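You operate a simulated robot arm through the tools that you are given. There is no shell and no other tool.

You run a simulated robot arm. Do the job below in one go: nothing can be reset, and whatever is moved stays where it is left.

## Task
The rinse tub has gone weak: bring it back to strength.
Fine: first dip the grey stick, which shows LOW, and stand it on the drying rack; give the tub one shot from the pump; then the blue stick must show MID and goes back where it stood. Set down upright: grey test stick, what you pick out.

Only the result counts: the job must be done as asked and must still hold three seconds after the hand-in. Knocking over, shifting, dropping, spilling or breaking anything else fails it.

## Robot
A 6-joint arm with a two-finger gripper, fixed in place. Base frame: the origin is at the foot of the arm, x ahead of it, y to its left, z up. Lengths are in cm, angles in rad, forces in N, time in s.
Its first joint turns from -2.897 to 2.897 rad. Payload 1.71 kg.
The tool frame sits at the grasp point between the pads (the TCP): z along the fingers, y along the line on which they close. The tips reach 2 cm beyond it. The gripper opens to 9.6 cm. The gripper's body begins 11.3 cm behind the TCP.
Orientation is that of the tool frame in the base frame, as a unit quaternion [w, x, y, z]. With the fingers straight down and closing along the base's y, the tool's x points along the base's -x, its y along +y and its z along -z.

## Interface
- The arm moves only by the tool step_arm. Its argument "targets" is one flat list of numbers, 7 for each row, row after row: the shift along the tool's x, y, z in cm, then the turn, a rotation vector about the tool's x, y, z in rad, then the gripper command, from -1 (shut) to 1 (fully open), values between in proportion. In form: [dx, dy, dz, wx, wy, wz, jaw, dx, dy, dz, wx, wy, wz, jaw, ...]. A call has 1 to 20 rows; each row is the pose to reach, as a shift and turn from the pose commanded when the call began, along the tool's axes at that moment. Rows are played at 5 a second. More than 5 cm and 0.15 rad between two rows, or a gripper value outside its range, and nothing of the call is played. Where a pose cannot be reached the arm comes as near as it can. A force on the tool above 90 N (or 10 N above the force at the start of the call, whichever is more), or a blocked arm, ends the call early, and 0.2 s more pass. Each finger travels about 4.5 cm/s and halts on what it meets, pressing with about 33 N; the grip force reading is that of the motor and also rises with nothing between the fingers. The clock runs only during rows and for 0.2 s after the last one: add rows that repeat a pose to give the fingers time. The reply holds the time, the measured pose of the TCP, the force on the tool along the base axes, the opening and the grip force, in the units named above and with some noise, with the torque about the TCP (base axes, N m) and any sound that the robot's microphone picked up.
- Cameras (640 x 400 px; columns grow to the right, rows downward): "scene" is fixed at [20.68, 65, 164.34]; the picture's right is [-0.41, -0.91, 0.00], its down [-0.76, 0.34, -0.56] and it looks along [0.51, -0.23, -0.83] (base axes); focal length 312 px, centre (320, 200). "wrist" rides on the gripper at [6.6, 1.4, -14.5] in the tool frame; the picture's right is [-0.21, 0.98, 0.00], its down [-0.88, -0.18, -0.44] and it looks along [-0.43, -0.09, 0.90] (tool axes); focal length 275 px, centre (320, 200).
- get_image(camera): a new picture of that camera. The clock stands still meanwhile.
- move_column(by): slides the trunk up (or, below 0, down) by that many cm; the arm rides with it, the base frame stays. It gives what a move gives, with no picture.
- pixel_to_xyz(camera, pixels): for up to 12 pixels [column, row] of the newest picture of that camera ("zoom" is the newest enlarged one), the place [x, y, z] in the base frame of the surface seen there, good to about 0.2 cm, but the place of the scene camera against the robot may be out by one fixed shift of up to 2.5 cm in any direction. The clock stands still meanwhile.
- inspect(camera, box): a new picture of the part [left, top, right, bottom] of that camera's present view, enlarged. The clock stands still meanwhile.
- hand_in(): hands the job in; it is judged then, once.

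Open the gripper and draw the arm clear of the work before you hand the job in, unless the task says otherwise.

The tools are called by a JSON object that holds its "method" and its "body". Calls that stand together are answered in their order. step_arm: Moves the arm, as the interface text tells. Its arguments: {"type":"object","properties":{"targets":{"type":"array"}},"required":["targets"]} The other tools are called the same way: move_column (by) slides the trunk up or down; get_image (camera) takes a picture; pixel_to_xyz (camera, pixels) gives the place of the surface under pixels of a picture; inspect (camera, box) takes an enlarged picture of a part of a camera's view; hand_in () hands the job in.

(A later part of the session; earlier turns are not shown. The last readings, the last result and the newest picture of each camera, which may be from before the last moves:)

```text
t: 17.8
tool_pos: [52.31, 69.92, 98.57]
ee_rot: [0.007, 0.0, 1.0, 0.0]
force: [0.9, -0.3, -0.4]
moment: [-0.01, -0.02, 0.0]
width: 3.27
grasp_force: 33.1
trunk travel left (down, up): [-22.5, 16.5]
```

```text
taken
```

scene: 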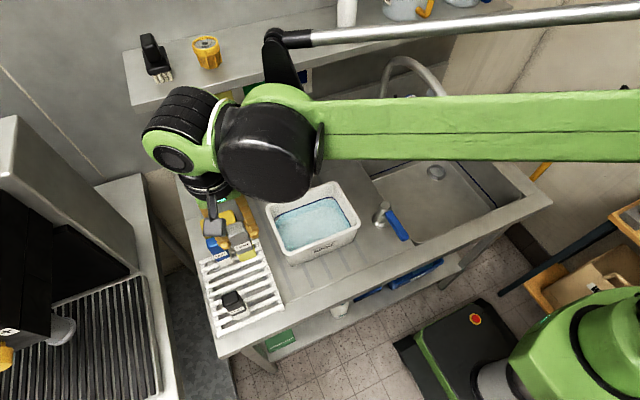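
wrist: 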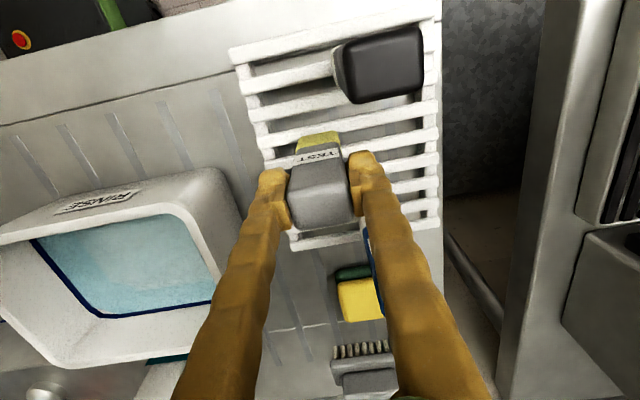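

No contact force yet at z≈98.6, where the bottom should nearly touch the slats. I lower in small 0.1 cm steps until contact.

{"method": "step_arm", "body": {"targets": [0, 0, 0.1, 0, 0, 0, -1, 0, 0, 0.2, 0, 0, 0, -1, 0, 0, 0.2, 0, 0, 0, -1]}}

{"method": "inspect", "body": {"camera": "wrist", "box": [256, 90, 384, 170]}}

```text
t: 18.6
tool_pos: [52.3, 69.97, 98.61]
ee_rot: [0.007, 0.0, 1.0, 0.002]
force: [5.8, 0.5, 26.3]
moment: [-0.08, -0.46, 0.03]
width: 3.28
grasp_force: 33.6
trunk travel left (down, up): [-22.5, 16.5]
```

```text
5.00 times, centred on (320, 130) of wrist
```

zoom: 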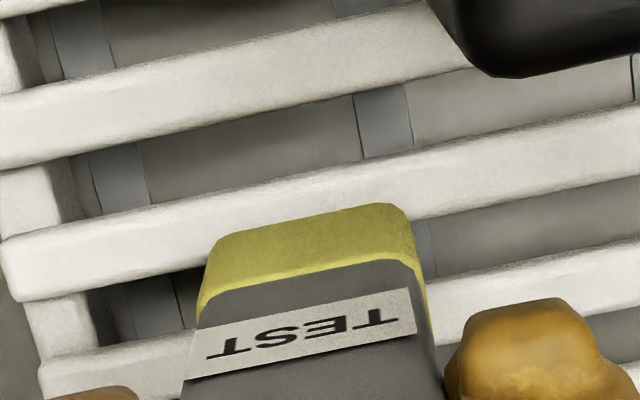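

Contact: 26 N upward. I ease up 0.12 cm to relieve the press, then open the fingers slowly.

{"method": "step_arm", "body": {"targets": [0, 0, -0.12, 0, 0, 0, -1, 0, 0, -0.12, 0, 0, 0, -1, 0, 0, -0.12, 0, 0, 0, -0.3, 0, 0, -0.12, 0, 0, 0, -0.2, 0, 0, -0.12, 0, 0, 0, 0, 0, 0, -0.12, 0, 0, 0, 0.3, 0, 0, -0.12, 0, 0, 0, 0.3, 0, 0, -0.12, 0, 0, 0, 0.3]}}

{"method": "get_image", "body": {"camera": "wrist"}}

{"method": "inspect", "body": {"camera": "wrist", "box": [256, 90, 384, 170]}}

```text
t: 20.4
tool_pos: [52.33, 70.13, 98.6]
ee_rot: [0.007, 0.001, 1.0, 0.0]
force: [1.1, -0.1, -0.2]
moment: [0.01, -0.03, -0.01]
width: 6.26
grasp_force: 0.1
trunk travel left (down, up): [-22.5, 16.5]
```

```text
taken
```

wrist: 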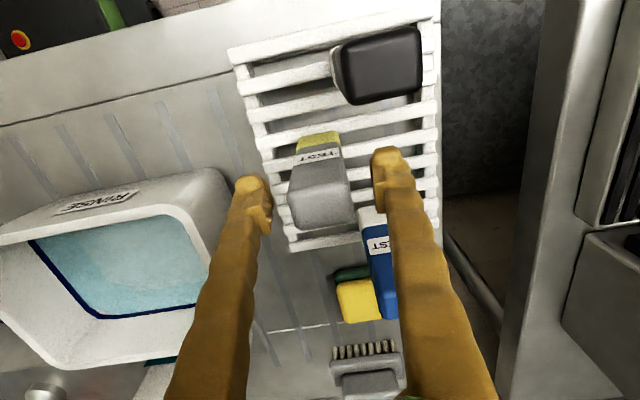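

```text
5.00 times, centred on (320, 130) of wrist
```

zoom: 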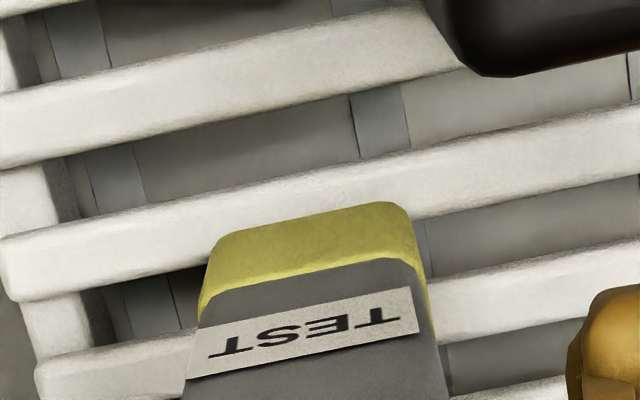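

The grey stick stands free on the rack with its LOW pad visible. I raise the hand straight up with the fingers held at the same opening.

{"method": "step_arm", "body": {"targets": [0, 0, -2, 0, 0, 0, 0.3, 0, 0, -5, 0, 0, 0, 0.3, 0, 0, -9, 0, 0, 0, 0.3, 0, 0, -13, 0, 0, 0, 0.3, 0, 0, -16, 0, 0, 0, 0.3, 0, 0, -16, 0, 0, 0, 0.3]}}

{"method": "get_image", "body": {"camera": "wrist"}}

{"method": "get_image", "body": {"camera": "scene"}}

```text
t: 21.8
tool_pos: [51.95, 70.04, 114.49]
ee_rot: [0.007, 0.0, 1.0, 0.0]
force: [0.4, -0.1, 1.2]
moment: [0.03, -0.04, -0.01]
width: 6.24
grasp_force: 0.1
trunk travel left (down, up): [-22.5, 16.5]
```

```text
taken
```

wrist: 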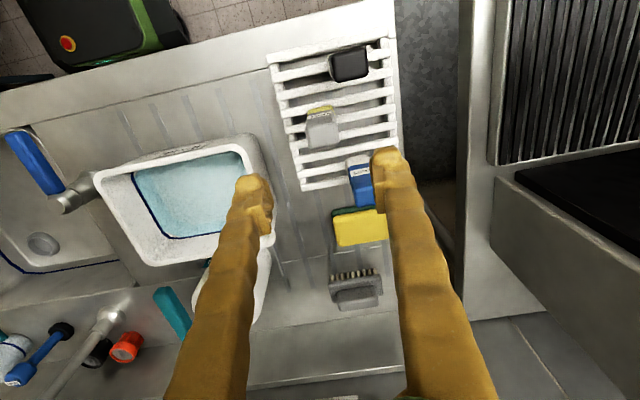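

```text
taken
```

scene: 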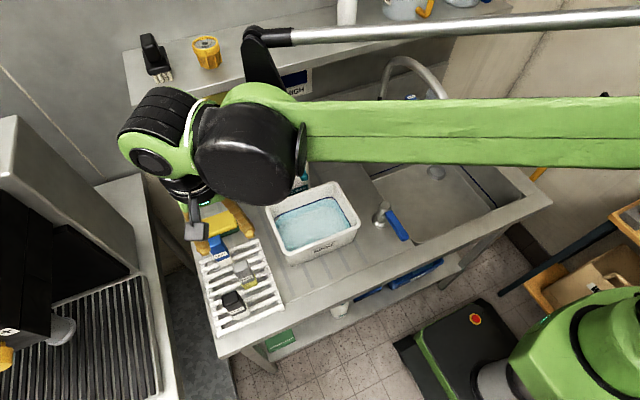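

The grey stick stands upright on the rack (scene (244,272)) with its yellow pad. Before heading to the pump I check where the arm's links are relative to the shelf.

{"method": "pixel_to_xyz", "body": {"camera": "scene", "pixels": [[262, 50], [262, 80], [280, 38], [400, 30], [160, 110], [250, 100], [250, 150], [300, 130], [400, 130], [190, 190], [205, 45], [346, 10]]}}

{"method": "pixel_to_xyz", "body": {"camera": "wrist", "pixels": [[175, 310], [165, 290], [195, 335], [355, 165], [372, 166], [361, 205], [373, 204], [366, 185], [320, 112], [310, 115], [322, 128], [325, 140]]}}

```text
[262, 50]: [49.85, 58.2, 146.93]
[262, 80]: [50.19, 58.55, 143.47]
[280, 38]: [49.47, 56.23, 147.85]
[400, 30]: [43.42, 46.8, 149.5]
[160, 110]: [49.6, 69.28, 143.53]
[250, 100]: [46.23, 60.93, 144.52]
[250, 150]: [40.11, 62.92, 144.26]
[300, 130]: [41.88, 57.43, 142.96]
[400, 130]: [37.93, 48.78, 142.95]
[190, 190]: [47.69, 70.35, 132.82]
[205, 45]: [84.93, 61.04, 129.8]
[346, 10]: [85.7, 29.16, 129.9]
```

```text
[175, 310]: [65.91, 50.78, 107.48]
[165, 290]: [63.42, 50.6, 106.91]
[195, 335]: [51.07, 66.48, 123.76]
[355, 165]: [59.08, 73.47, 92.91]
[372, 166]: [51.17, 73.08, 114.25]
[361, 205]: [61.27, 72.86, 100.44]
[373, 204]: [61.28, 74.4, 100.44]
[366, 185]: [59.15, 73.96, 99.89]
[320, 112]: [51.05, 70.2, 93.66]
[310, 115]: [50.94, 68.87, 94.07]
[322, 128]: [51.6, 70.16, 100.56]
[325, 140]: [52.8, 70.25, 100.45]
```

The forearm rides about 28 cm above the TCP, clear of the shelf in front. I move up and over to (60, 50, 122) to view the pump head between open fingers.

{"method": "step_arm", "body": {"targets": [0, -1, -4, 0, 0, 0, 0.5, -1.5, -4.5, -7, 0, 0, 0, 0.8, -3, -8.5, -7.5, 0, 0, 0, 1, -5, -12.5, -7.5, 0, 0, 0, 1, -6.5, -16.5, -7.5, 0, 0, 0, 1, -8, -20, -7.5, 0, 0, 0, 1, -8, -20, -7.5, 0, 0, 0, 1, -8, -20, -7.5, 0, 0, 0, 1]}}

{"method": "get_image", "body": {"camera": "wrist"}}

{"method": "get_image", "body": {"camera": "scene"}}

```text
t: 23.6
tool_pos: [60.27, 49.77, 122.15]
ee_rot: [0.007, 0.0, 1.0, 0.0]
force: [0.0, 0.2, -0.2]
moment: [0.02, 0.02, 0.01]
width: 9.58
grasp_force: 0.0
trunk travel left (down, up): [-22.5, 16.5]
```

```text
taken
```

wrist: 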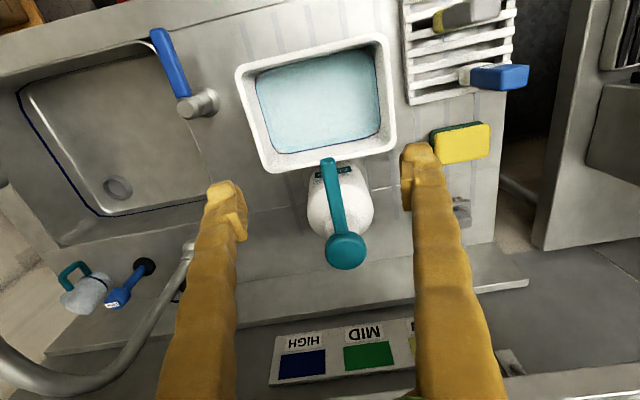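

```text
taken
```

scene: 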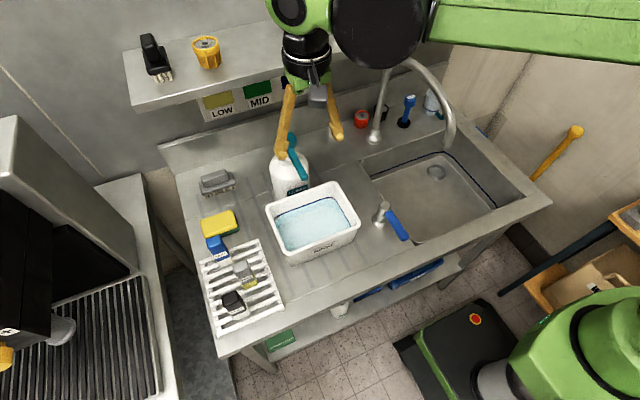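

The pump head (a disc) is clearly visible at wrist (345,250), with the nozzle reaching over the tub at (328,165). I read the head, nozzle and shelf edge positions.

{"method": "inspect", "body": {"camera": "wrist", "box": [270, 140, 420, 290]}}

{"method": "pixel_to_xyz", "body": {"camera": "wrist", "pixels": [[345, 240], [345, 255], [330, 250], [362, 250], [345, 236], [345, 264], [327, 163], [335, 200], [320, 390], [400, 390], [340, 386], [340, 225]]}}

```text
2.67 times, centred on (345, 215) of wrist
```

zoom: 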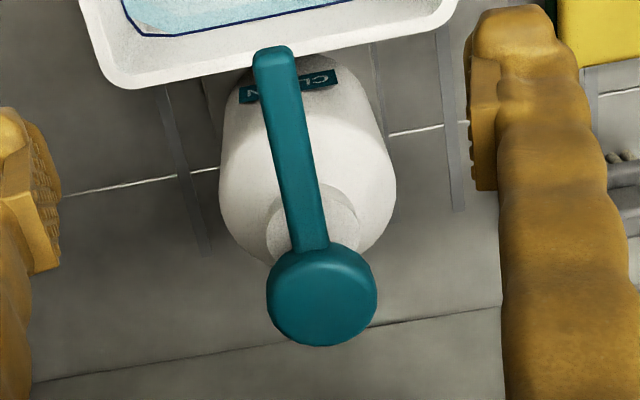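

```text
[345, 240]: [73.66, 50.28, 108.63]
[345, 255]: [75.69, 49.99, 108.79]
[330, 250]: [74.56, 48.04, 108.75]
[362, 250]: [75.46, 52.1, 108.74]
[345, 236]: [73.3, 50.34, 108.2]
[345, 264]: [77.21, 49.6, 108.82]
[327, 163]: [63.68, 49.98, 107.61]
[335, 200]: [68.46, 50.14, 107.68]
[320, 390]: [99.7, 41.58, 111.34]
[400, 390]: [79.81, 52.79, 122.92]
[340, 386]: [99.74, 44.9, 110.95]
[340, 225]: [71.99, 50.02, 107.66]
```

The head's disc is centred at about (75.0, 50.1), top at z≈108.8; the shelf edge starts at x≈79. I'll tilt the tool 0.35 rad so the hand leans back from the shelf, close the fingers, and stop about 5 cm above the head.

{"method": "step_arm", "body": {"targets": [-3, 0.1, 0, 0, -0.12, 0, 0.5, -6, 0.2, 0, 0, -0.24, 0, 0, -9, 0.3, 0, 0, -0.35, 0, -0.5, -12, 0.3, 1, 0, -0.35, 0, -1, -14, 0.3, 3, 0, -0.35, 0, -1, -14.8, 0.3, 6, 0, -0.35, 0, -1, -14.8, 0.3, 6, 0, -0.35, 0, -1, -14.8, 0.3, 6, 0, -0.35, 0, -1, -14.8, 0.3, 6, 0, -0.35, 0, -1]}}

{"method": "get_image", "body": {"camera": "wrist"}}

{"method": "get_image", "body": {"camera": "scene"}}

```text
t: 25.6
tool_pos: [74.87, 49.99, 116.38]
ee_rot: [0.18, -0.001, 0.984, 0.0]
force: [-0.4, 0.5, -0.7]
moment: [0.0, -0.01, -0.01]
width: 0.01
grasp_force: 29.6
trunk travel left (down, up): [-22.5, 16.5]
```

```text
taken
```

wrist: 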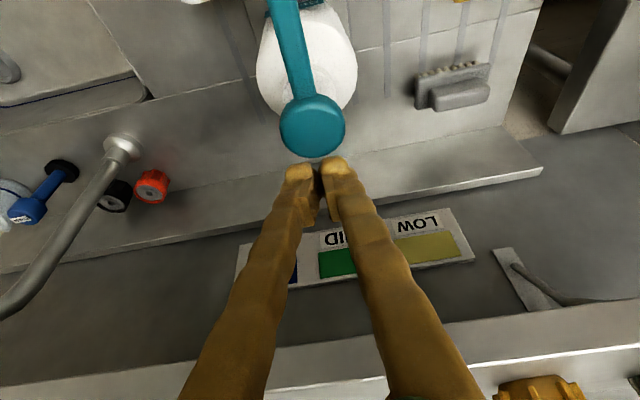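

```text
taken
```

scene: 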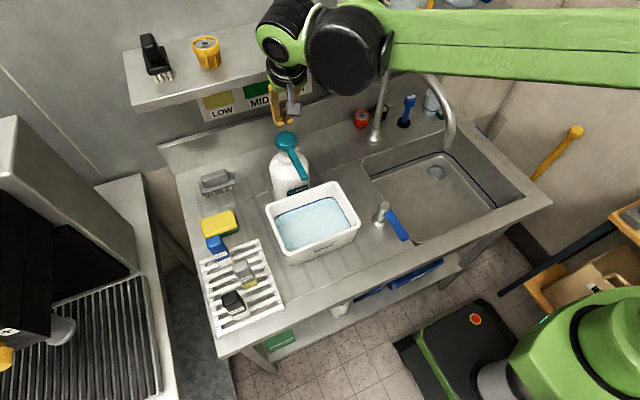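

The hand is tilted and centred behind the head (wrist disc at (312,128)). I verify the disc and fingertip positions from this pose.

{"method": "pixel_to_xyz", "body": {"camera": "wrist", "pixels": [[312, 115], [312, 128], [312, 140], [290, 128], [335, 128], [312, 103], [312, 150], [298, 175], [335, 168], [300, 60], [480, 380], [300, 350]]}}

{"method": "inspect", "body": {"camera": "scene", "box": [240, 70, 340, 180]}}

```text
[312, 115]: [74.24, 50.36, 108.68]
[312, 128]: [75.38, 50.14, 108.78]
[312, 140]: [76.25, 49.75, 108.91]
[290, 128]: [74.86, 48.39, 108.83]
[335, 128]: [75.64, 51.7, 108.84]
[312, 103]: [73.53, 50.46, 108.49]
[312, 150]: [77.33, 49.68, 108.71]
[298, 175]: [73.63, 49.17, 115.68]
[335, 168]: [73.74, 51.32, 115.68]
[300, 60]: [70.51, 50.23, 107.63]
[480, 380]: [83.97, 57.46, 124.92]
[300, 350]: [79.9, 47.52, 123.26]
```

```text
3.64 times, centred on (290, 125) of scene
```

zoom: 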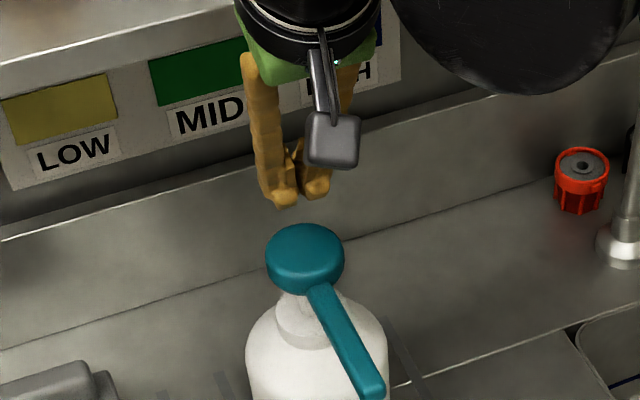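

The disc centre is (75.2, 50.05). I lower the closed fingertips to about 0.5 cm above the head, aimed at its centre.

{"method": "step_arm", "body": {"targets": [0.3, 0.05, 2, 0, 0, 0, -1, 1, 0.05, 3.8, 0, 0, 0, -1, 1.3, 0.05, 4.6, 0, 0, 0, -1, 1.3, 0.05, 4.6, 0, 0, 0, -1, 1.3, 0.05, 4.6, 0, 0, 0, -1]}}

{"method": "inspect", "body": {"camera": "scene", "box": [240, 70, 340, 180]}}

{"method": "inspect", "body": {"camera": "wrist", "box": [240, 80, 400, 210]}}

```text
t: 26.8
tool_pos: [75.44, 50.4, 111.74]
ee_rot: [0.179, 0.001, 0.984, -0.001]
force: [0.4, 0.1, -1.0]
moment: [-0.04, 0.01, 0.03]
width: 0.0
grasp_force: 29.6
trunk travel left (down, up): [-22.5, 16.5]
```

```text
3.64 times, centred on (290, 125) of scene
```

zoom: 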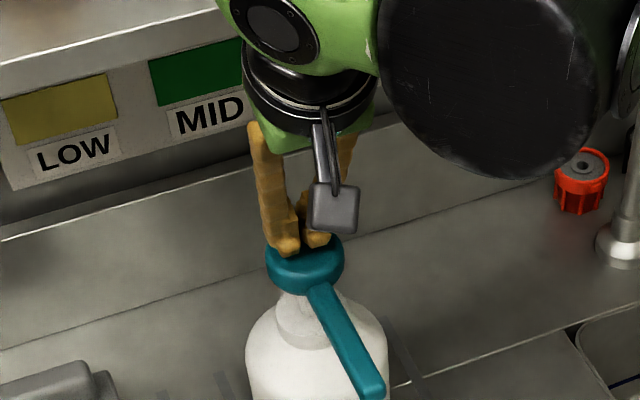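

```text
3.08 times, centred on (320, 145) of wrist
```

zoom: 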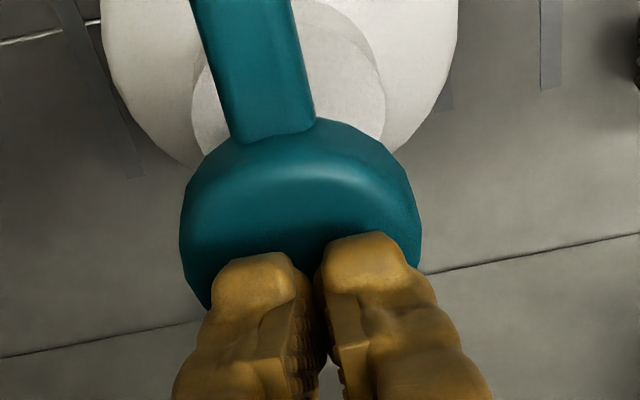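

The fingertips are just over the head, slightly to the right of its centre. I correct 0.3 cm in y and press down gradually, about 1.2 cm in this call, watching force and sound.

{"method": "step_arm", "body": {"targets": [0, -0.3, 0, 0, 0, 0, -1, 0.14, -0.3, 0.37, 0, 0, 0, -1, 0.28, -0.3, 0.75, 0, 0, 0, -1, 0.42, -0.3, 1.12, 0, 0, 0, -1]}}

{"method": "inspect", "body": {"camera": "scene", "box": [240, 70, 340, 180]}}

```text
t: 27.8
tool_pos: [75.57, 49.95, 110.37]
ee_rot: [0.181, 0.0, 0.983, 0.001]
force: [0.4, 0.4, 1.2]
moment: [0.01, -0.01, 0.0]
width: 0.61
grasp_force: 29.1
trunk travel left (down, up): [-22.5, 16.5]
```

```text
3.64 times, centred on (290, 125) of scene
```

zoom: 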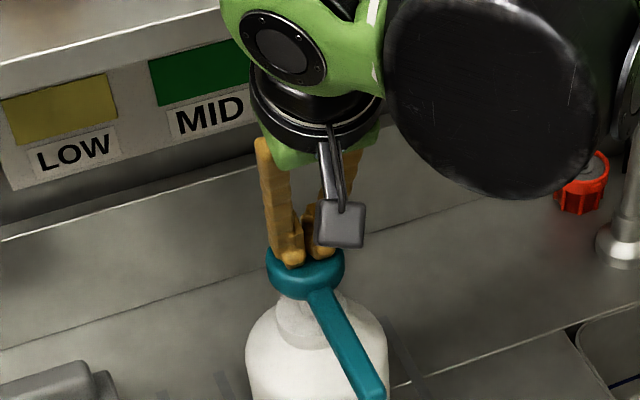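

The reading shows the fingers parted by 0.6 cm with nearly no force. I look from the wrist camera to see what is happening at the head.

{"method": "inspect", "body": {"camera": "wrist", "box": [240, 80, 400, 210]}}

{"method": "pixel_to_xyz", "body": {"camera": "zoom", "pixels": [[300, 160], [230, 230], [390, 220], [300, 200], [260, 40], [260, 280], [360, 260]]}}

```text
3.08 times, centred on (320, 145) of wrist
```

zoom: 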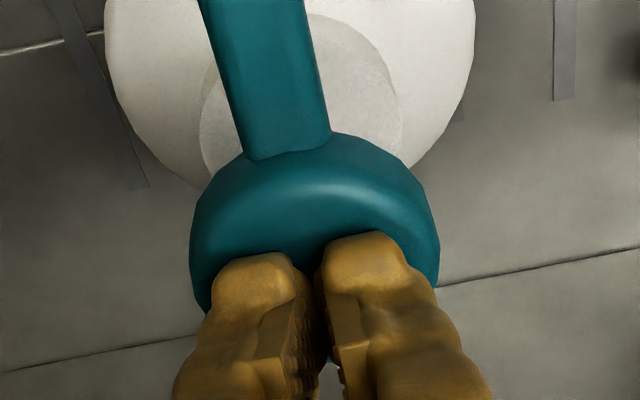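

```text
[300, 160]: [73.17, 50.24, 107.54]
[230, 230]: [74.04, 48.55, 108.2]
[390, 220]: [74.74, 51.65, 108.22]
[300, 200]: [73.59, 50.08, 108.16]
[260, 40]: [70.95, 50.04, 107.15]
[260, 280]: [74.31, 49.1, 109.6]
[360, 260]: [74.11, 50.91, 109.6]
```

The nozzle has gone from z=107.65 to 107.15, so the head is being pressed 0.5 cm with a light spring. I press 0.5 cm further and read again.

{"method": "step_arm", "body": {"targets": [0.09, 0, 0.23, 0, 0, 0, -1, 0.18, 0, 0.47, 0, 0, 0, -1]}}

{"method": "inspect", "body": {"camera": "wrist", "box": [240, 80, 400, 210]}}

{"method": "pixel_to_xyz", "body": {"camera": "zoom", "pixels": [[300, 160], [230, 230], [390, 220], [300, 200], [260, 40], [260, 280], [360, 260]]}}

```text
t: 28.4
tool_pos: [75.46, 49.98, 109.93]
ee_rot: [0.181, 0.0, 0.984, 0.0]
force: [1.5, -0.8, 1.3]
moment: [0.0, -0.03, -0.02]
width: 0.57
grasp_force: 29.4
trunk travel left (down, up): [-22.5, 16.5]
heard: click
```

```text
3.08 times, centred on (320, 145) of wrist
```

zoom: 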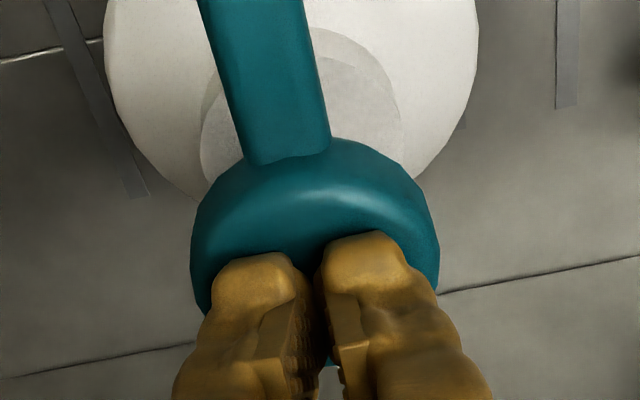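

```text
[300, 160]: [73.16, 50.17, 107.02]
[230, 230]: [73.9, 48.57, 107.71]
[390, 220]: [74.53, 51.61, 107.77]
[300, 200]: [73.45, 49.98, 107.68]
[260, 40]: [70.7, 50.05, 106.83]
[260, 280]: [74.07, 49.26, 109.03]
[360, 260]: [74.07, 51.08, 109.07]
```

A click was heard with the head about 1 cm down. I look at the tub and nozzle for evidence of the shot before doing anything else.

{"method": "inspect", "body": {"camera": "scene", "box": [230, 110, 390, 290]}}

{"method": "get_image", "body": {"camera": "wrist"}}

```text
2.22 times, centred on (310, 200) of scene
```

zoom: 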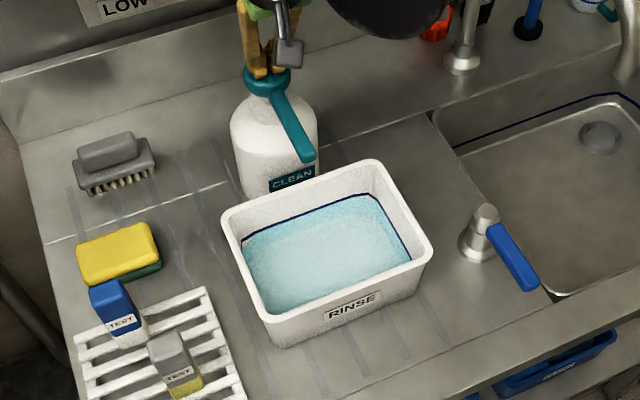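

```text
taken
```

wrist: 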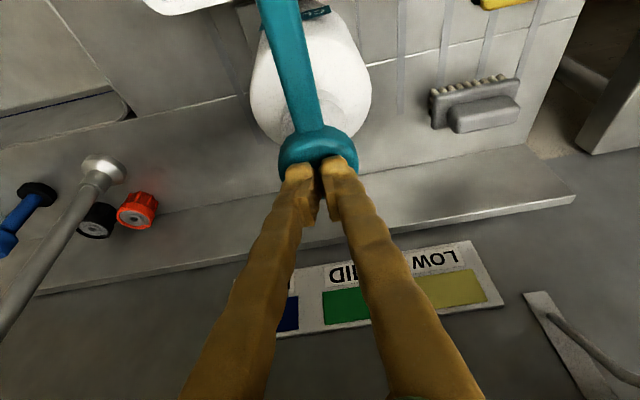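

The click suggests the stroke registered. To make sure the stroke is complete I press a bit deeper within this same stroke (no release, so still one shot), watching for the end stop.

{"method": "step_arm", "body": {"targets": [0.05, 0, 0.14, 0, 0, 0, -1, 0.11, 0, 0.28, 0, 0, 0, -1, 0.11, 0, 0.28, 0, 0, 0, -1]}}

{"method": "inspect", "body": {"camera": "wrist", "box": [240, 80, 400, 210]}}

{"method": "pixel_to_xyz", "body": {"camera": "zoom", "pixels": [[300, 165], [230, 230], [390, 220], [300, 200], [260, 40], [260, 280], [360, 260]]}}

```text
t: 29.2
tool_pos: [75.27, 50.14, 109.67]
ee_rot: [0.18, 0.0, 0.984, 0.0]
force: [0.8, -0.1, 2.1]
moment: [-0.02, -0.01, 0.01]
width: 0.01
grasp_force: 29.7
trunk travel left (down, up): [-22.5, 16.5]
```

```text
3.08 times, centred on (320, 145) of wrist
```

zoom: 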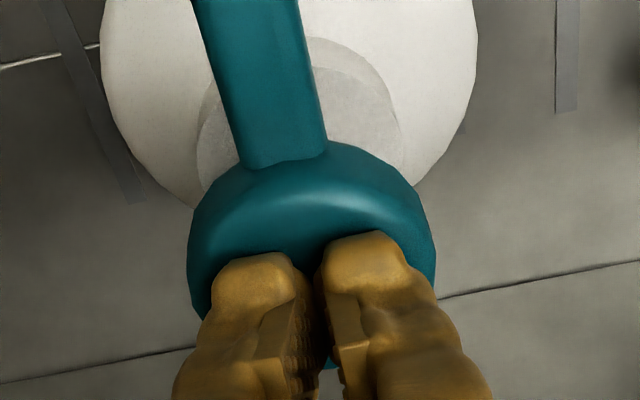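

```text
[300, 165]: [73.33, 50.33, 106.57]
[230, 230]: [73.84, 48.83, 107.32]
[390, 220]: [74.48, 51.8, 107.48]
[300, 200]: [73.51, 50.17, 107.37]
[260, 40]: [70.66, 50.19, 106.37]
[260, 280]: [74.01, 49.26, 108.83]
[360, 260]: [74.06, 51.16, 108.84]
```

The head is now 1.3 cm down with only 2 N and no second click. I go 0.4 cm deeper in the same stroke, in fine steps, to be sure of a full stroke.

{"method": "step_arm", "body": {"targets": [0.05, 0, 0.12, 0, 0, 0, -1, 0.1, 0, 0.25, 0, 0, 0, -1, 0.14, 0, 0.37, 0, 0, 0, -1, 0.14, 0, 0.37, 0, 0, 0, -1]}}

{"method": "inspect", "body": {"camera": "wrist", "box": [240, 80, 400, 210]}}

{"method": "pixel_to_xyz", "body": {"camera": "zoom", "pixels": [[300, 165], [230, 230], [390, 220], [300, 200], [260, 40], [260, 280], [360, 260]]}}

```text
t: 30.2
tool_pos: [75.25, 50.04, 109.23]
ee_rot: [0.181, 0.001, 0.983, 0.0]
force: [-0.2, -0.6, 2.4]
moment: [-0.02, -0.01, -0.01]
width: 0.58
grasp_force: 29.4
trunk travel left (down, up): [-22.5, 16.5]
```

```text
3.08 times, centred on (320, 145) of wrist
```

zoom: 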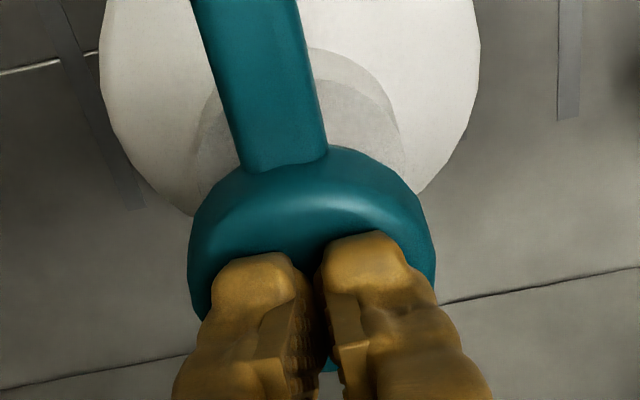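

```text
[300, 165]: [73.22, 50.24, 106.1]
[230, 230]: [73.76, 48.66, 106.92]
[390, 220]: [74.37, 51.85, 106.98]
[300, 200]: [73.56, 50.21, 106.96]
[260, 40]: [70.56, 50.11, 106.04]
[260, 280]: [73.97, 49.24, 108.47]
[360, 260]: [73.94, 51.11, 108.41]
```

The full stroke (about 1.7 cm) is done with just one click. I release by lifting straight up in one smooth motion and then check the head has returned.

{"method": "step_arm", "body": {"targets": [-0.71, 0, -1.87, 0, 0, 0, -1, -1.77, 0, -4.67, 0, 0, 0, -1, -2.83, 0, -7.48, 0, 0, 0, -1, -2.83, 0, -7.48, 0, 0, 0, -1]}}

{"method": "get_image", "body": {"camera": "wrist"}}

{"method": "inspect", "body": {"camera": "scene", "box": [230, 110, 390, 290]}}

```text
t: 31.2
tool_pos: [75.25, 49.93, 117.44]
ee_rot: [0.181, 0.001, 0.984, 0.0]
force: [0.4, -0.4, -0.8]
moment: [0.03, -0.02, -0.03]
width: 0.02
grasp_force: 29.6
trunk travel left (down, up): [-22.5, 16.5]
```

```text
taken
```

wrist: 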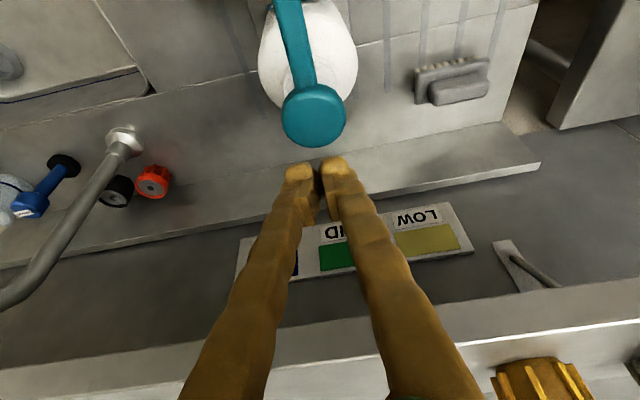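

```text
2.22 times, centred on (310, 200) of scene
```

zoom: 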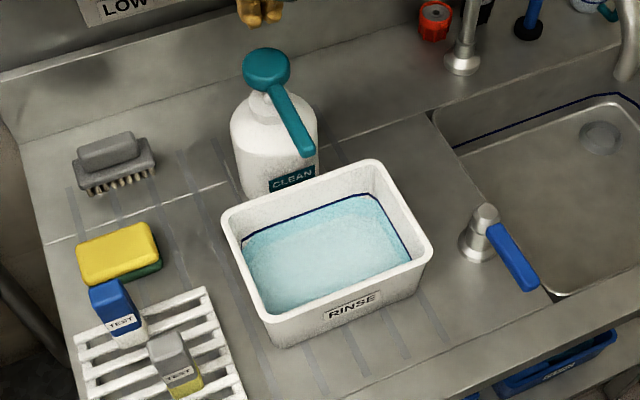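

The head has sprung back (z≈108.8) and nothing else moved. I retreat back and up while un-tilting the tool, clear of the shelf.

{"method": "step_arm", "body": {"targets": [2.45, 0, -2, 0, 0.09, 0, -1, 4.9, 0, -4, 0, 0.18, 0, -1, 7.4, 0, -6, 0, 0.27, 0, -1, 9.8, 0, -8, 0, 0.36, 0, -1, 12.2, 0, -10, 0, 0.36, 0, -1, 12.2, 0, -10, 0, 0.36, 0, -1, 12.2, 0, -10, 0, 0.36, 0, -1]}}

{"method": "get_image", "body": {"camera": "wrist"}}

```text
t: 32.8
tool_pos: [60.65, 50.23, 122.23]
ee_rot: [0.001, -0.001, 1.0, 0.0]
force: [0.0, 1.1, -0.4]
moment: [-0.01, 0.05, -0.01]
width: 0.02
grasp_force: 29.5
trunk travel left (down, up): [-22.5, 16.5]
```

```text
taken
```

wrist: 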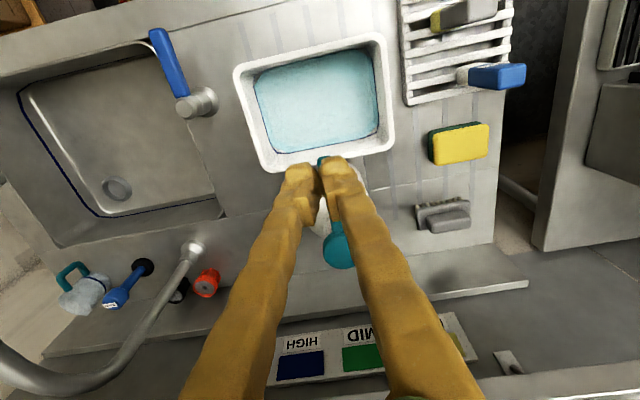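

The tool is vertical again. I check the tall panel to the left (wrist (575,120)) for clearance and re-read the blue stick before moving there.

{"method": "pixel_to_xyz", "body": {"camera": "wrist", "pixels": [[575, 120], [550, 200], [600, 60], [610, 150], [515, 72], [500, 85], [524, 68], [475, 75], [520, 180], [460, 145], [450, 20], [470, 12]]}}

```text
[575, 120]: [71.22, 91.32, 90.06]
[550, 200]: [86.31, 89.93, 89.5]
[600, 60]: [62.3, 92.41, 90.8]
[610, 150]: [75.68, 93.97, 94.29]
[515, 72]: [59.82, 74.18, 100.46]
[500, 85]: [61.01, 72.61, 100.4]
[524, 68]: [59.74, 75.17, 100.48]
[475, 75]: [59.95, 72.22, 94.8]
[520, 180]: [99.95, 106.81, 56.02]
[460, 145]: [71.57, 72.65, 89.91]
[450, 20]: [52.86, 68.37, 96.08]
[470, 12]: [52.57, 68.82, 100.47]
```

There's free space to y≈90 at counter height. I move above the blue stick (60.2, 73.7) at z≈117 with the gripper opening.

{"method": "step_arm", "body": {"targets": [0.3, 4, 0, 0, 0, 0, -0.5, 0.4, 8.5, 0, 0, 0, 0, 0, 0.4, 13, 0, 0, 0, 0, 0.6, 0.4, 17, 1, 0, 0, 0, 1, 0.4, 21, 3, 0, 0, 0, 1, 0.4, 23.4, 5, 0, 0, 0, 1, 0.4, 23.4, 5, 0, 0, 0, 1, 0.4, 23.4, 5, 0, 0, 0, 1]}}

{"method": "get_image", "body": {"camera": "wrist"}}

{"method": "get_image", "body": {"camera": "scene"}}

```text
t: 34.6
tool_pos: [60.22, 73.68, 117.3]
ee_rot: [0.001, 0.0, 1.0, 0.0]
force: [-0.9, 0.2, -0.2]
moment: [0.03, -0.04, 0.0]
width: 9.63
grasp_force: 0.2
trunk travel left (down, up): [-22.5, 16.5]
```

```text
taken
```

wrist: 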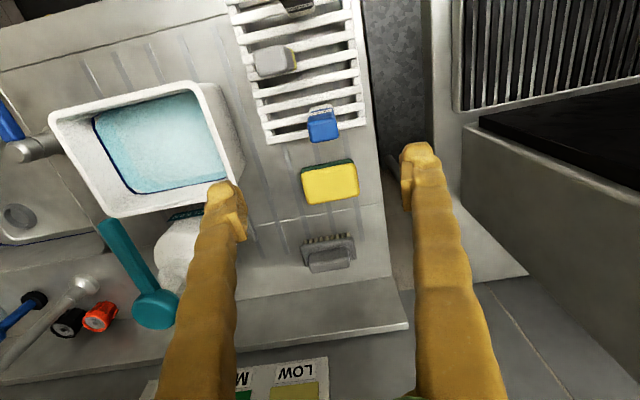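

```text
taken
```

scene: 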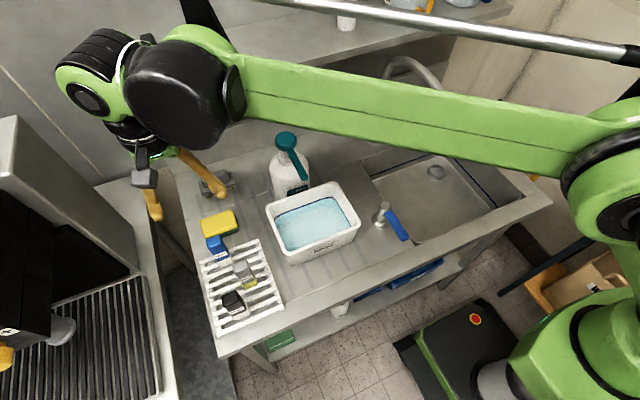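

Blue stick is at wrist (322,123), between the fingers. I zoom in to measure its exact position and orientation so I can put it back exactly.

{"method": "inspect", "body": {"camera": "wrist", "box": [256, 80, 384, 160]}}

{"method": "pixel_to_xyz", "body": {"camera": "zoom", "pixels": [[270, 215], [330, 205], [390, 195], [275, 245], [395, 225], [285, 290], [335, 285], [395, 272], [340, 245], [260, 170], [380, 150], [300, 140]]}}

{"method": "inspect", "body": {"camera": "scene", "box": [190, 220, 290, 320]}}

```text
5.00 times, centred on (320, 120) of wrist
```

zoom: 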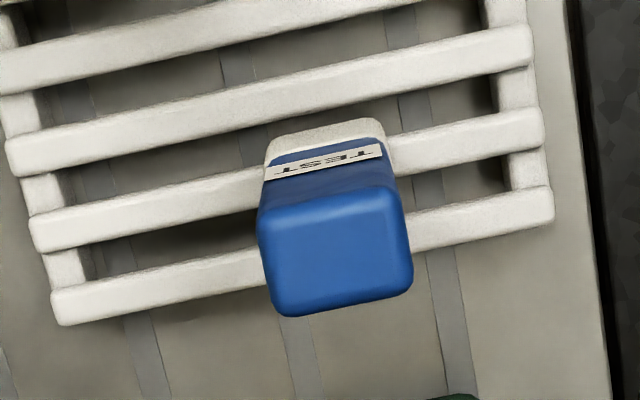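

```text
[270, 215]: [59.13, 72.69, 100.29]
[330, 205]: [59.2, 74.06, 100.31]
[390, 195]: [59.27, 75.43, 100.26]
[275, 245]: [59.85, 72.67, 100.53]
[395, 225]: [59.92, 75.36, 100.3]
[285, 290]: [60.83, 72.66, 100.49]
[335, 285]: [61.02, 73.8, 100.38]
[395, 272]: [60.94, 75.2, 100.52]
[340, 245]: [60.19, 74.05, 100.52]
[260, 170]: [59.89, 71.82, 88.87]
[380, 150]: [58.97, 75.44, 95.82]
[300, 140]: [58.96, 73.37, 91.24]
```

```text
4.00 times, centred on (240, 270) of scene
```

zoom: 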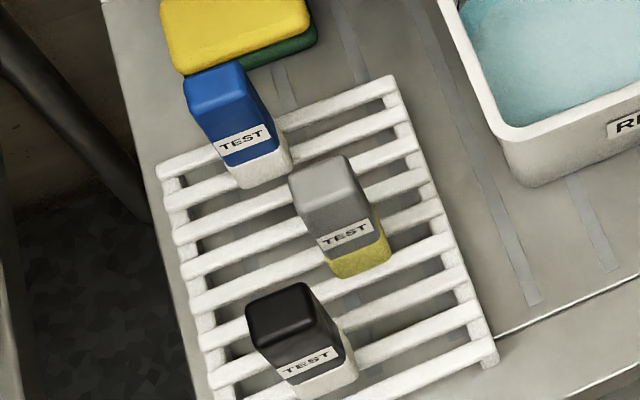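

The blue stick is axis-aligned with front face x≈58.97, y from 72.5 to 75.6 (centre ≈ (60.2, 74.05)), top z=100.45. I also read the slats around its foot so I know how it is supported.

{"method": "inspect", "body": {"camera": "wrist", "box": [256, 80, 384, 160]}}

{"method": "pixel_to_xyz", "body": {"camera": "zoom", "pixels": [[230, 95], [230, 105], [230, 115], [230, 125], [230, 135], [230, 145], [230, 165], [230, 175], [230, 185], [230, 195], [230, 205], [230, 215]]}}

{"method": "pixel_to_xyz", "body": {"camera": "zoom", "pixels": [[230, 250], [230, 260], [230, 270], [230, 280], [230, 290], [430, 80], [430, 100], [430, 120], [430, 140], [430, 210], [430, 225], [430, 240]]}}

```text
5.00 times, centred on (320, 120) of wrist
```

zoom: 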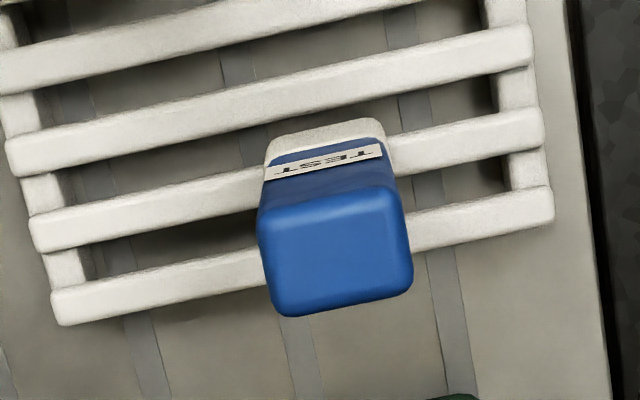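

```text
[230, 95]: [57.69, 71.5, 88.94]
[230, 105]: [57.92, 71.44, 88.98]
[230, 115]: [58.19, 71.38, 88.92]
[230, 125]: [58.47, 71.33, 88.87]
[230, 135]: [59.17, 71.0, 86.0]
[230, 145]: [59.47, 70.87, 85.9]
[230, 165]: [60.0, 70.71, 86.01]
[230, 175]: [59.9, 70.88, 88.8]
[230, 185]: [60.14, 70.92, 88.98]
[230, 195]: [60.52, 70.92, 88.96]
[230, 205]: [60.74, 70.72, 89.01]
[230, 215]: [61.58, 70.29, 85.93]
```

```text
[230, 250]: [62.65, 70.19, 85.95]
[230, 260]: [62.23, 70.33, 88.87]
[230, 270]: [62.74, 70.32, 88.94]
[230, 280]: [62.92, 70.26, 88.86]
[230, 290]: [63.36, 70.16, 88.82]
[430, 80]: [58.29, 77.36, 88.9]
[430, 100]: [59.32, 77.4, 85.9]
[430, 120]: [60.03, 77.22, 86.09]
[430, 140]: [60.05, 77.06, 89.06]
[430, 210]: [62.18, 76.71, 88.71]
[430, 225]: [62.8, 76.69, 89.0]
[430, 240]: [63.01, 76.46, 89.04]
```

The blue stick stands centred on the single slat at x≈59.8–60.95, so it must go back at the same x and perfectly upright. I descend with a 0.35 cm y correction to z≈103 first.

{"method": "step_arm", "body": {"targets": [0, 0.35, 4, 0, 0, 0, 1, 0, 0.35, 8, 0, 0, 0, 1, 0, 0.35, 12, 0, 0, 0, 1, 0, 0.35, 14, 0, 0, 0, 1, 0, 0.35, 14, 0, 0, 0, 1]}}

{"method": "get_image", "body": {"camera": "wrist"}}

{"method": "pixel_to_xyz", "body": {"camera": "wrist", "pixels": [[300, 160], [320, 157], [337, 153], [303, 172], [341, 165], [306, 183], [322, 181], [340, 177], [322, 170], [318, 145], [225, 190], [418, 152]]}}

```text
t: 35.8
tool_pos: [60.25, 73.95, 103.11]
ee_rot: [0.002, -0.001, 1.0, 0.0]
force: [0.2, 0.3, 0.2]
moment: [0.0, -0.01, 0.0]
width: 9.6
grasp_force: 0.0
trunk travel left (down, up): [-22.5, 16.5]
```

```text
taken
```

wrist: 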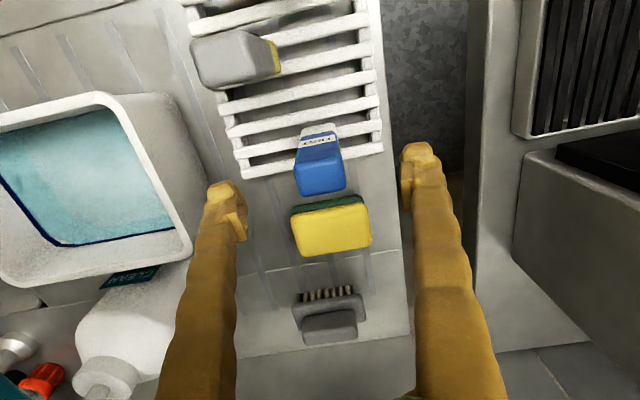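

```text
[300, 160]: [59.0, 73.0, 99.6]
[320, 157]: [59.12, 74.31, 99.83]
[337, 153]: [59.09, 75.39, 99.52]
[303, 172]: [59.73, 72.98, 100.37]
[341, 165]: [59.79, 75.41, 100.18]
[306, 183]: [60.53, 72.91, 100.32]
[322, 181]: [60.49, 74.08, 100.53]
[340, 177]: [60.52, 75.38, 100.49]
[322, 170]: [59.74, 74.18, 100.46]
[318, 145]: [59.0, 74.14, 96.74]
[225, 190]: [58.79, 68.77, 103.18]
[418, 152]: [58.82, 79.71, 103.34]
```

TCP is at (60.25, 73.95) and the stick centre at about (60.2, 74.05): well centred. I lower to z≈98.5 and close slowly.

{"method": "step_arm", "body": {"targets": [0, 0.08, 2.5, 0, 0, 0, 1, 0, 0.08, 4.6, 0, 0, 0, 1, 0, 0.08, 4.6, 0, 0, 0, 1, 0, 0.08, 4.6, 0, 0, 0, 0.3, 0, 0.08, 4.6, 0, 0, 0, 0, 0, 0.08, 4.6, 0, 0, 0, -0.2, 0, 0.08, 4.6, 0, 0, 0, -0.28]}}

{"method": "get_image", "body": {"camera": "wrist"}}

```text
t: 37.4
tool_pos: [60.22, 74.1, 98.75]
ee_rot: [0.002, 0.0, 1.0, 0.0]
force: [0.1, 0.3, -0.6]
moment: [0.0, -0.01, -0.02]
width: 3.47
grasp_force: 0.0
trunk travel left (down, up): [-22.5, 16.5]
```

```text
taken
```

wrist: 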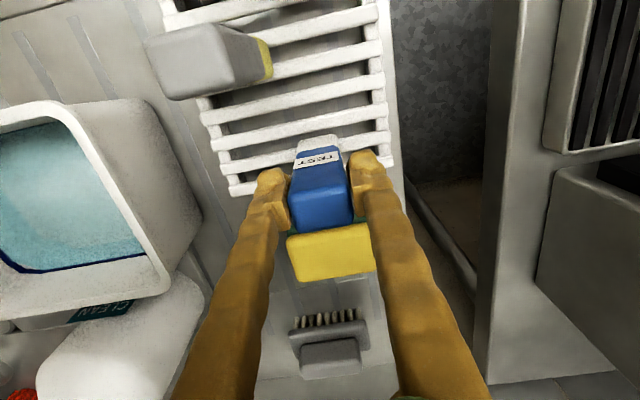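

The fingers are nearly touching both sides of the blue stick (3.47 cm open). I close fully to grip.

{"method": "step_arm", "body": {"targets": [0, 0, 0, 0, 0, 0, -0.4, 0, 0, 0, 0, 0, 0, -1, 0, 0, 0, 0, 0, 0, -1, 0, 0, 0, 0, 0, 0, -1]}}

{"method": "inspect", "body": {"camera": "wrist", "box": [256, 110, 384, 190]}}

{"method": "pixel_to_xyz", "body": {"camera": "zoom", "pixels": [[320, 150], [240, 160], [400, 140], [320, 180], [320, 230], [250, 230], [390, 210]]}}

```text
t: 38.4
tool_pos: [60.13, 74.11, 98.61]
ee_rot: [0.002, 0.0, 1.0, 0.0]
force: [0.3, 0.9, -0.4]
moment: [-0.01, -0.01, 0.02]
width: 3.27
grasp_force: 32.9
trunk travel left (down, up): [-22.5, 16.5]
```

```text
5.00 times, centred on (320, 150) of wrist
```

zoom: 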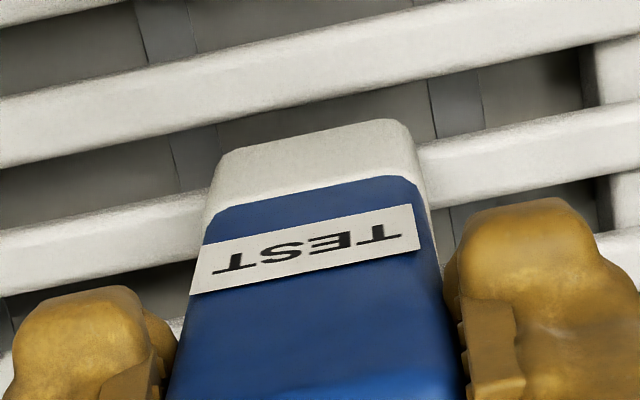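

```text
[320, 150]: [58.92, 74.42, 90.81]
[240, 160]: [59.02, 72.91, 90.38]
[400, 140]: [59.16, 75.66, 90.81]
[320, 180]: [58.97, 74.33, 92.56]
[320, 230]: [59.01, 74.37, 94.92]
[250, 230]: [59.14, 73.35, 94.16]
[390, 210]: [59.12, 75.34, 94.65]
```

The blue stick is gripped (3.27 cm, 33 N) at commanded pose C0; I keep track of it to return exactly. I lift it straight up 15 cm.

{"method": "step_arm", "body": {"targets": [0, 0, -1, 0, 0, 0, -1, 0, 0, -4, 0, 0, 0, -1, 0, 0, -8, 0, 0, 0, -1, 0, 0, -12, 0, 0, 0, -1, 0, 0, -15, 0, 0, 0, -1, 0, 0, -15, 0, 0, 0, -1, 0, 0, -15, 0, 0, 0, -1]}}

{"method": "get_image", "body": {"camera": "wrist"}}

```text
t: 40.0
tool_pos: [59.95, 74.03, 113.53]
ee_rot: [0.001, 0.0, 1.0, 0.0]
force: [0.3, 0.8, -1.5]
moment: [-0.03, -0.01, 0.01]
width: 3.26
grasp_force: 33.0
trunk travel left (down, up): [-22.5, 16.5]
```

```text
taken
```

wrist: 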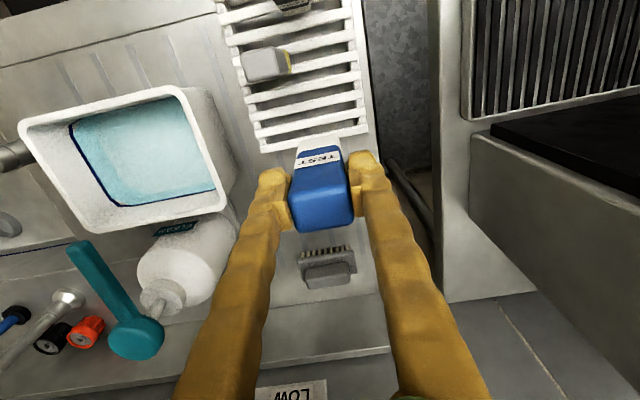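

The blue stick hangs straight, rack undisturbed. I carry it at this height to above the tub at about (57, 47).

{"method": "step_arm", "body": {"targets": [1, -4, 0, 0, 0, 0, -1, 2, -8.5, 0, 0, 0, 0, -1, 3, -13, 0, 0, 0, 0, -1, 3, -17.5, 0, 0, 0, 0, -1, 3, -22, 0, 0, 0, 0, -1, 3, -25.5, 0, 0, 0, 0, -1, 3, -27, 0, 0, 0, 0, -1, 3, -27, 0, 0, 0, 0, -1, 3, -27, 0, 0, 0, 0, -1]}}

{"method": "get_image", "body": {"camera": "wrist"}}

{"method": "get_image", "body": {"camera": "scene"}}

```text
t: 42.0
tool_pos: [57.03, 46.84, 113.83]
ee_rot: [0.002, 0.0, 1.0, 0.0]
force: [-0.9, -0.1, -0.8]
moment: [0.02, -0.04, -0.04]
width: 3.28
grasp_force: 32.7
trunk travel left (down, up): [-22.5, 16.5]
```

```text
taken
```

wrist: 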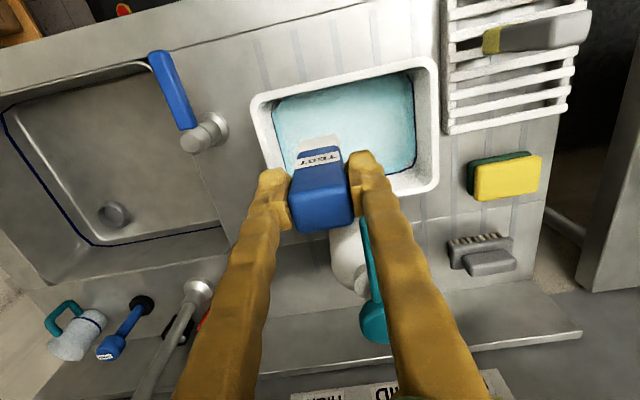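

```text
taken
```

scene: 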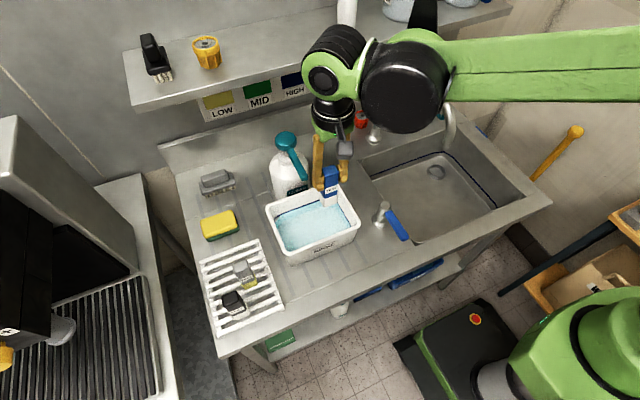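

The stick is positioned over the tub at (57.0, 46.8). I lower it to TCP z≈97.5 (bottom about 1 cm above the floor) and dwell a second.

{"method": "step_arm", "body": {"targets": [0, 0, 3, 0, 0, 0, -1, 0, 0, 7, 0, 0, 0, -1, 0, 0, 11, 0, 0, 0, -1, 0, 0, 14.5, 0, 0, 0, -1, 0, 0, 16.3, 0, 0, 0, -1, 0, 0, 16.3, 0, 0, 0, -1, 0, 0, 16.3, 0, 0, 0, -1, 0, 0, 16.3, 0, 0, 0, -1, 0, 0, 16.3, 0, 0, 0, -1, 0, 0, 16.3, 0, 0, 0, -1]}}

{"method": "get_image", "body": {"camera": "wrist"}}

```text
t: 44.2
tool_pos: [56.91, 46.82, 97.36]
ee_rot: [0.002, -0.001, 1.0, 0.0]
force: [1.0, -0.3, -1.0]
moment: [0.01, 0.01, -0.01]
width: 3.28
grasp_force: 33.4
trunk travel left (down, up): [-22.5, 16.5]
```

```text
taken
```

wrist: 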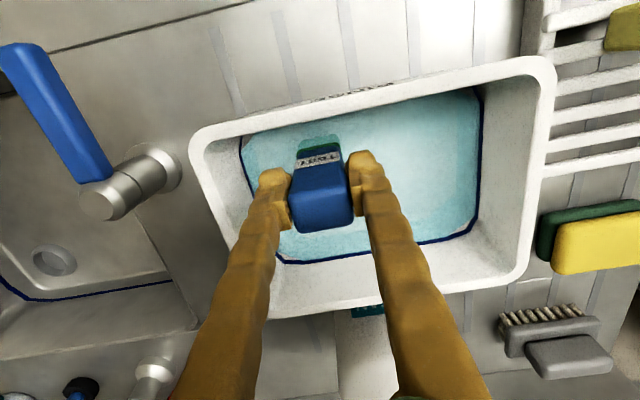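

The pad under water has turned green (wrist (320,143)), which is MID. I lift it straight back up and verify the colour.

{"method": "step_arm", "body": {"targets": [0, 0, -2, 0, 0, 0, -1, 0, 0, -5, 0, 0, 0, -1, 0, 0, -9, 0, 0, 0, -1, 0, 0, -13, 0, 0, 0, -1, 0, 0, -16.3, 0, 0, 0, -1, 0, 0, -16.3, 0, 0, 0, -1, 0, 0, -16.3, 0, 0, 0, -1]}}

{"method": "inspect", "body": {"camera": "scene", "box": [180, 60, 400, 280]}}

{"method": "get_image", "body": {"camera": "wrist"}}

```text
t: 45.8
tool_pos: [57.13, 46.77, 113.77]
ee_rot: [0.002, 0.0, 1.0, 0.0]
force: [0.3, -0.1, -1.2]
moment: [0.01, 0.02, -0.04]
width: 3.27
grasp_force: 33.4
trunk travel left (down, up): [-22.5, 16.5]
```

```text
1.82 times, centred on (290, 170) of scene
```

zoom: 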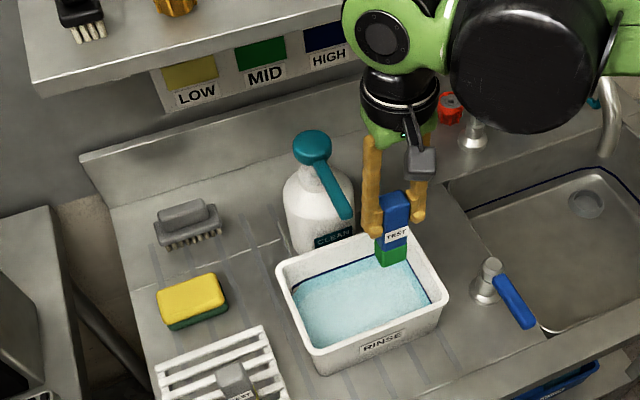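

```text
taken
```

wrist: 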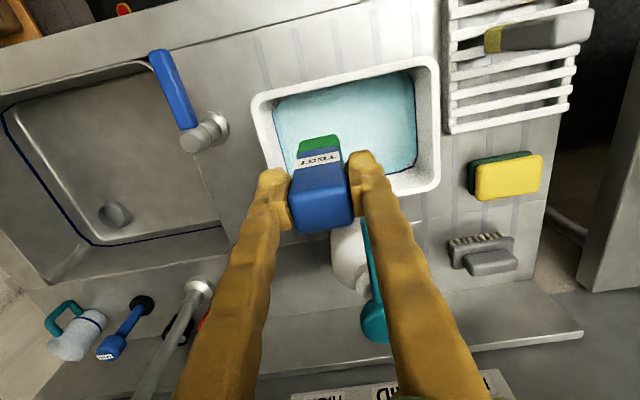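

The pad is green: MID. I return along the reverse path to directly above where the blue stick stood.

{"method": "step_arm", "body": {"targets": [0, 3, 0, 0, 0, 0, -1, 0, 7.5, 0, 0, 0, 0, -1, 0, 12, 0, 0, 0, 0, -1, 0, 16, 0, 0, 0, 0, -1, -1, 20, 0, 0, 0, 0, -1, -2, 24, 0, 0, 0, 0, -1, -3, 27, 0, 0, 0, 0, -1, -3, 27, 0, 0, 0, 0, -1, -3, 27, 0, 0, 0, 0, -1, -3, 27, 0, 0, 0, 0, -1]}}

{"method": "get_image", "body": {"camera": "wrist"}}

```text
t: 48.0
tool_pos: [60.02, 73.7, 113.66]
ee_rot: [0.001, 0.0, 1.0, 0.0]
force: [-0.1, -0.7, 0.1]
moment: [0.05, -0.02, -0.01]
width: 3.3
grasp_force: 32.9
trunk travel left (down, up): [-22.5, 16.5]
```

```text
taken
```

wrist: 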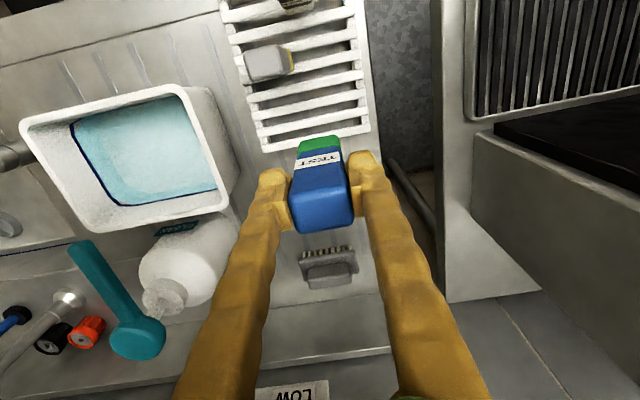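

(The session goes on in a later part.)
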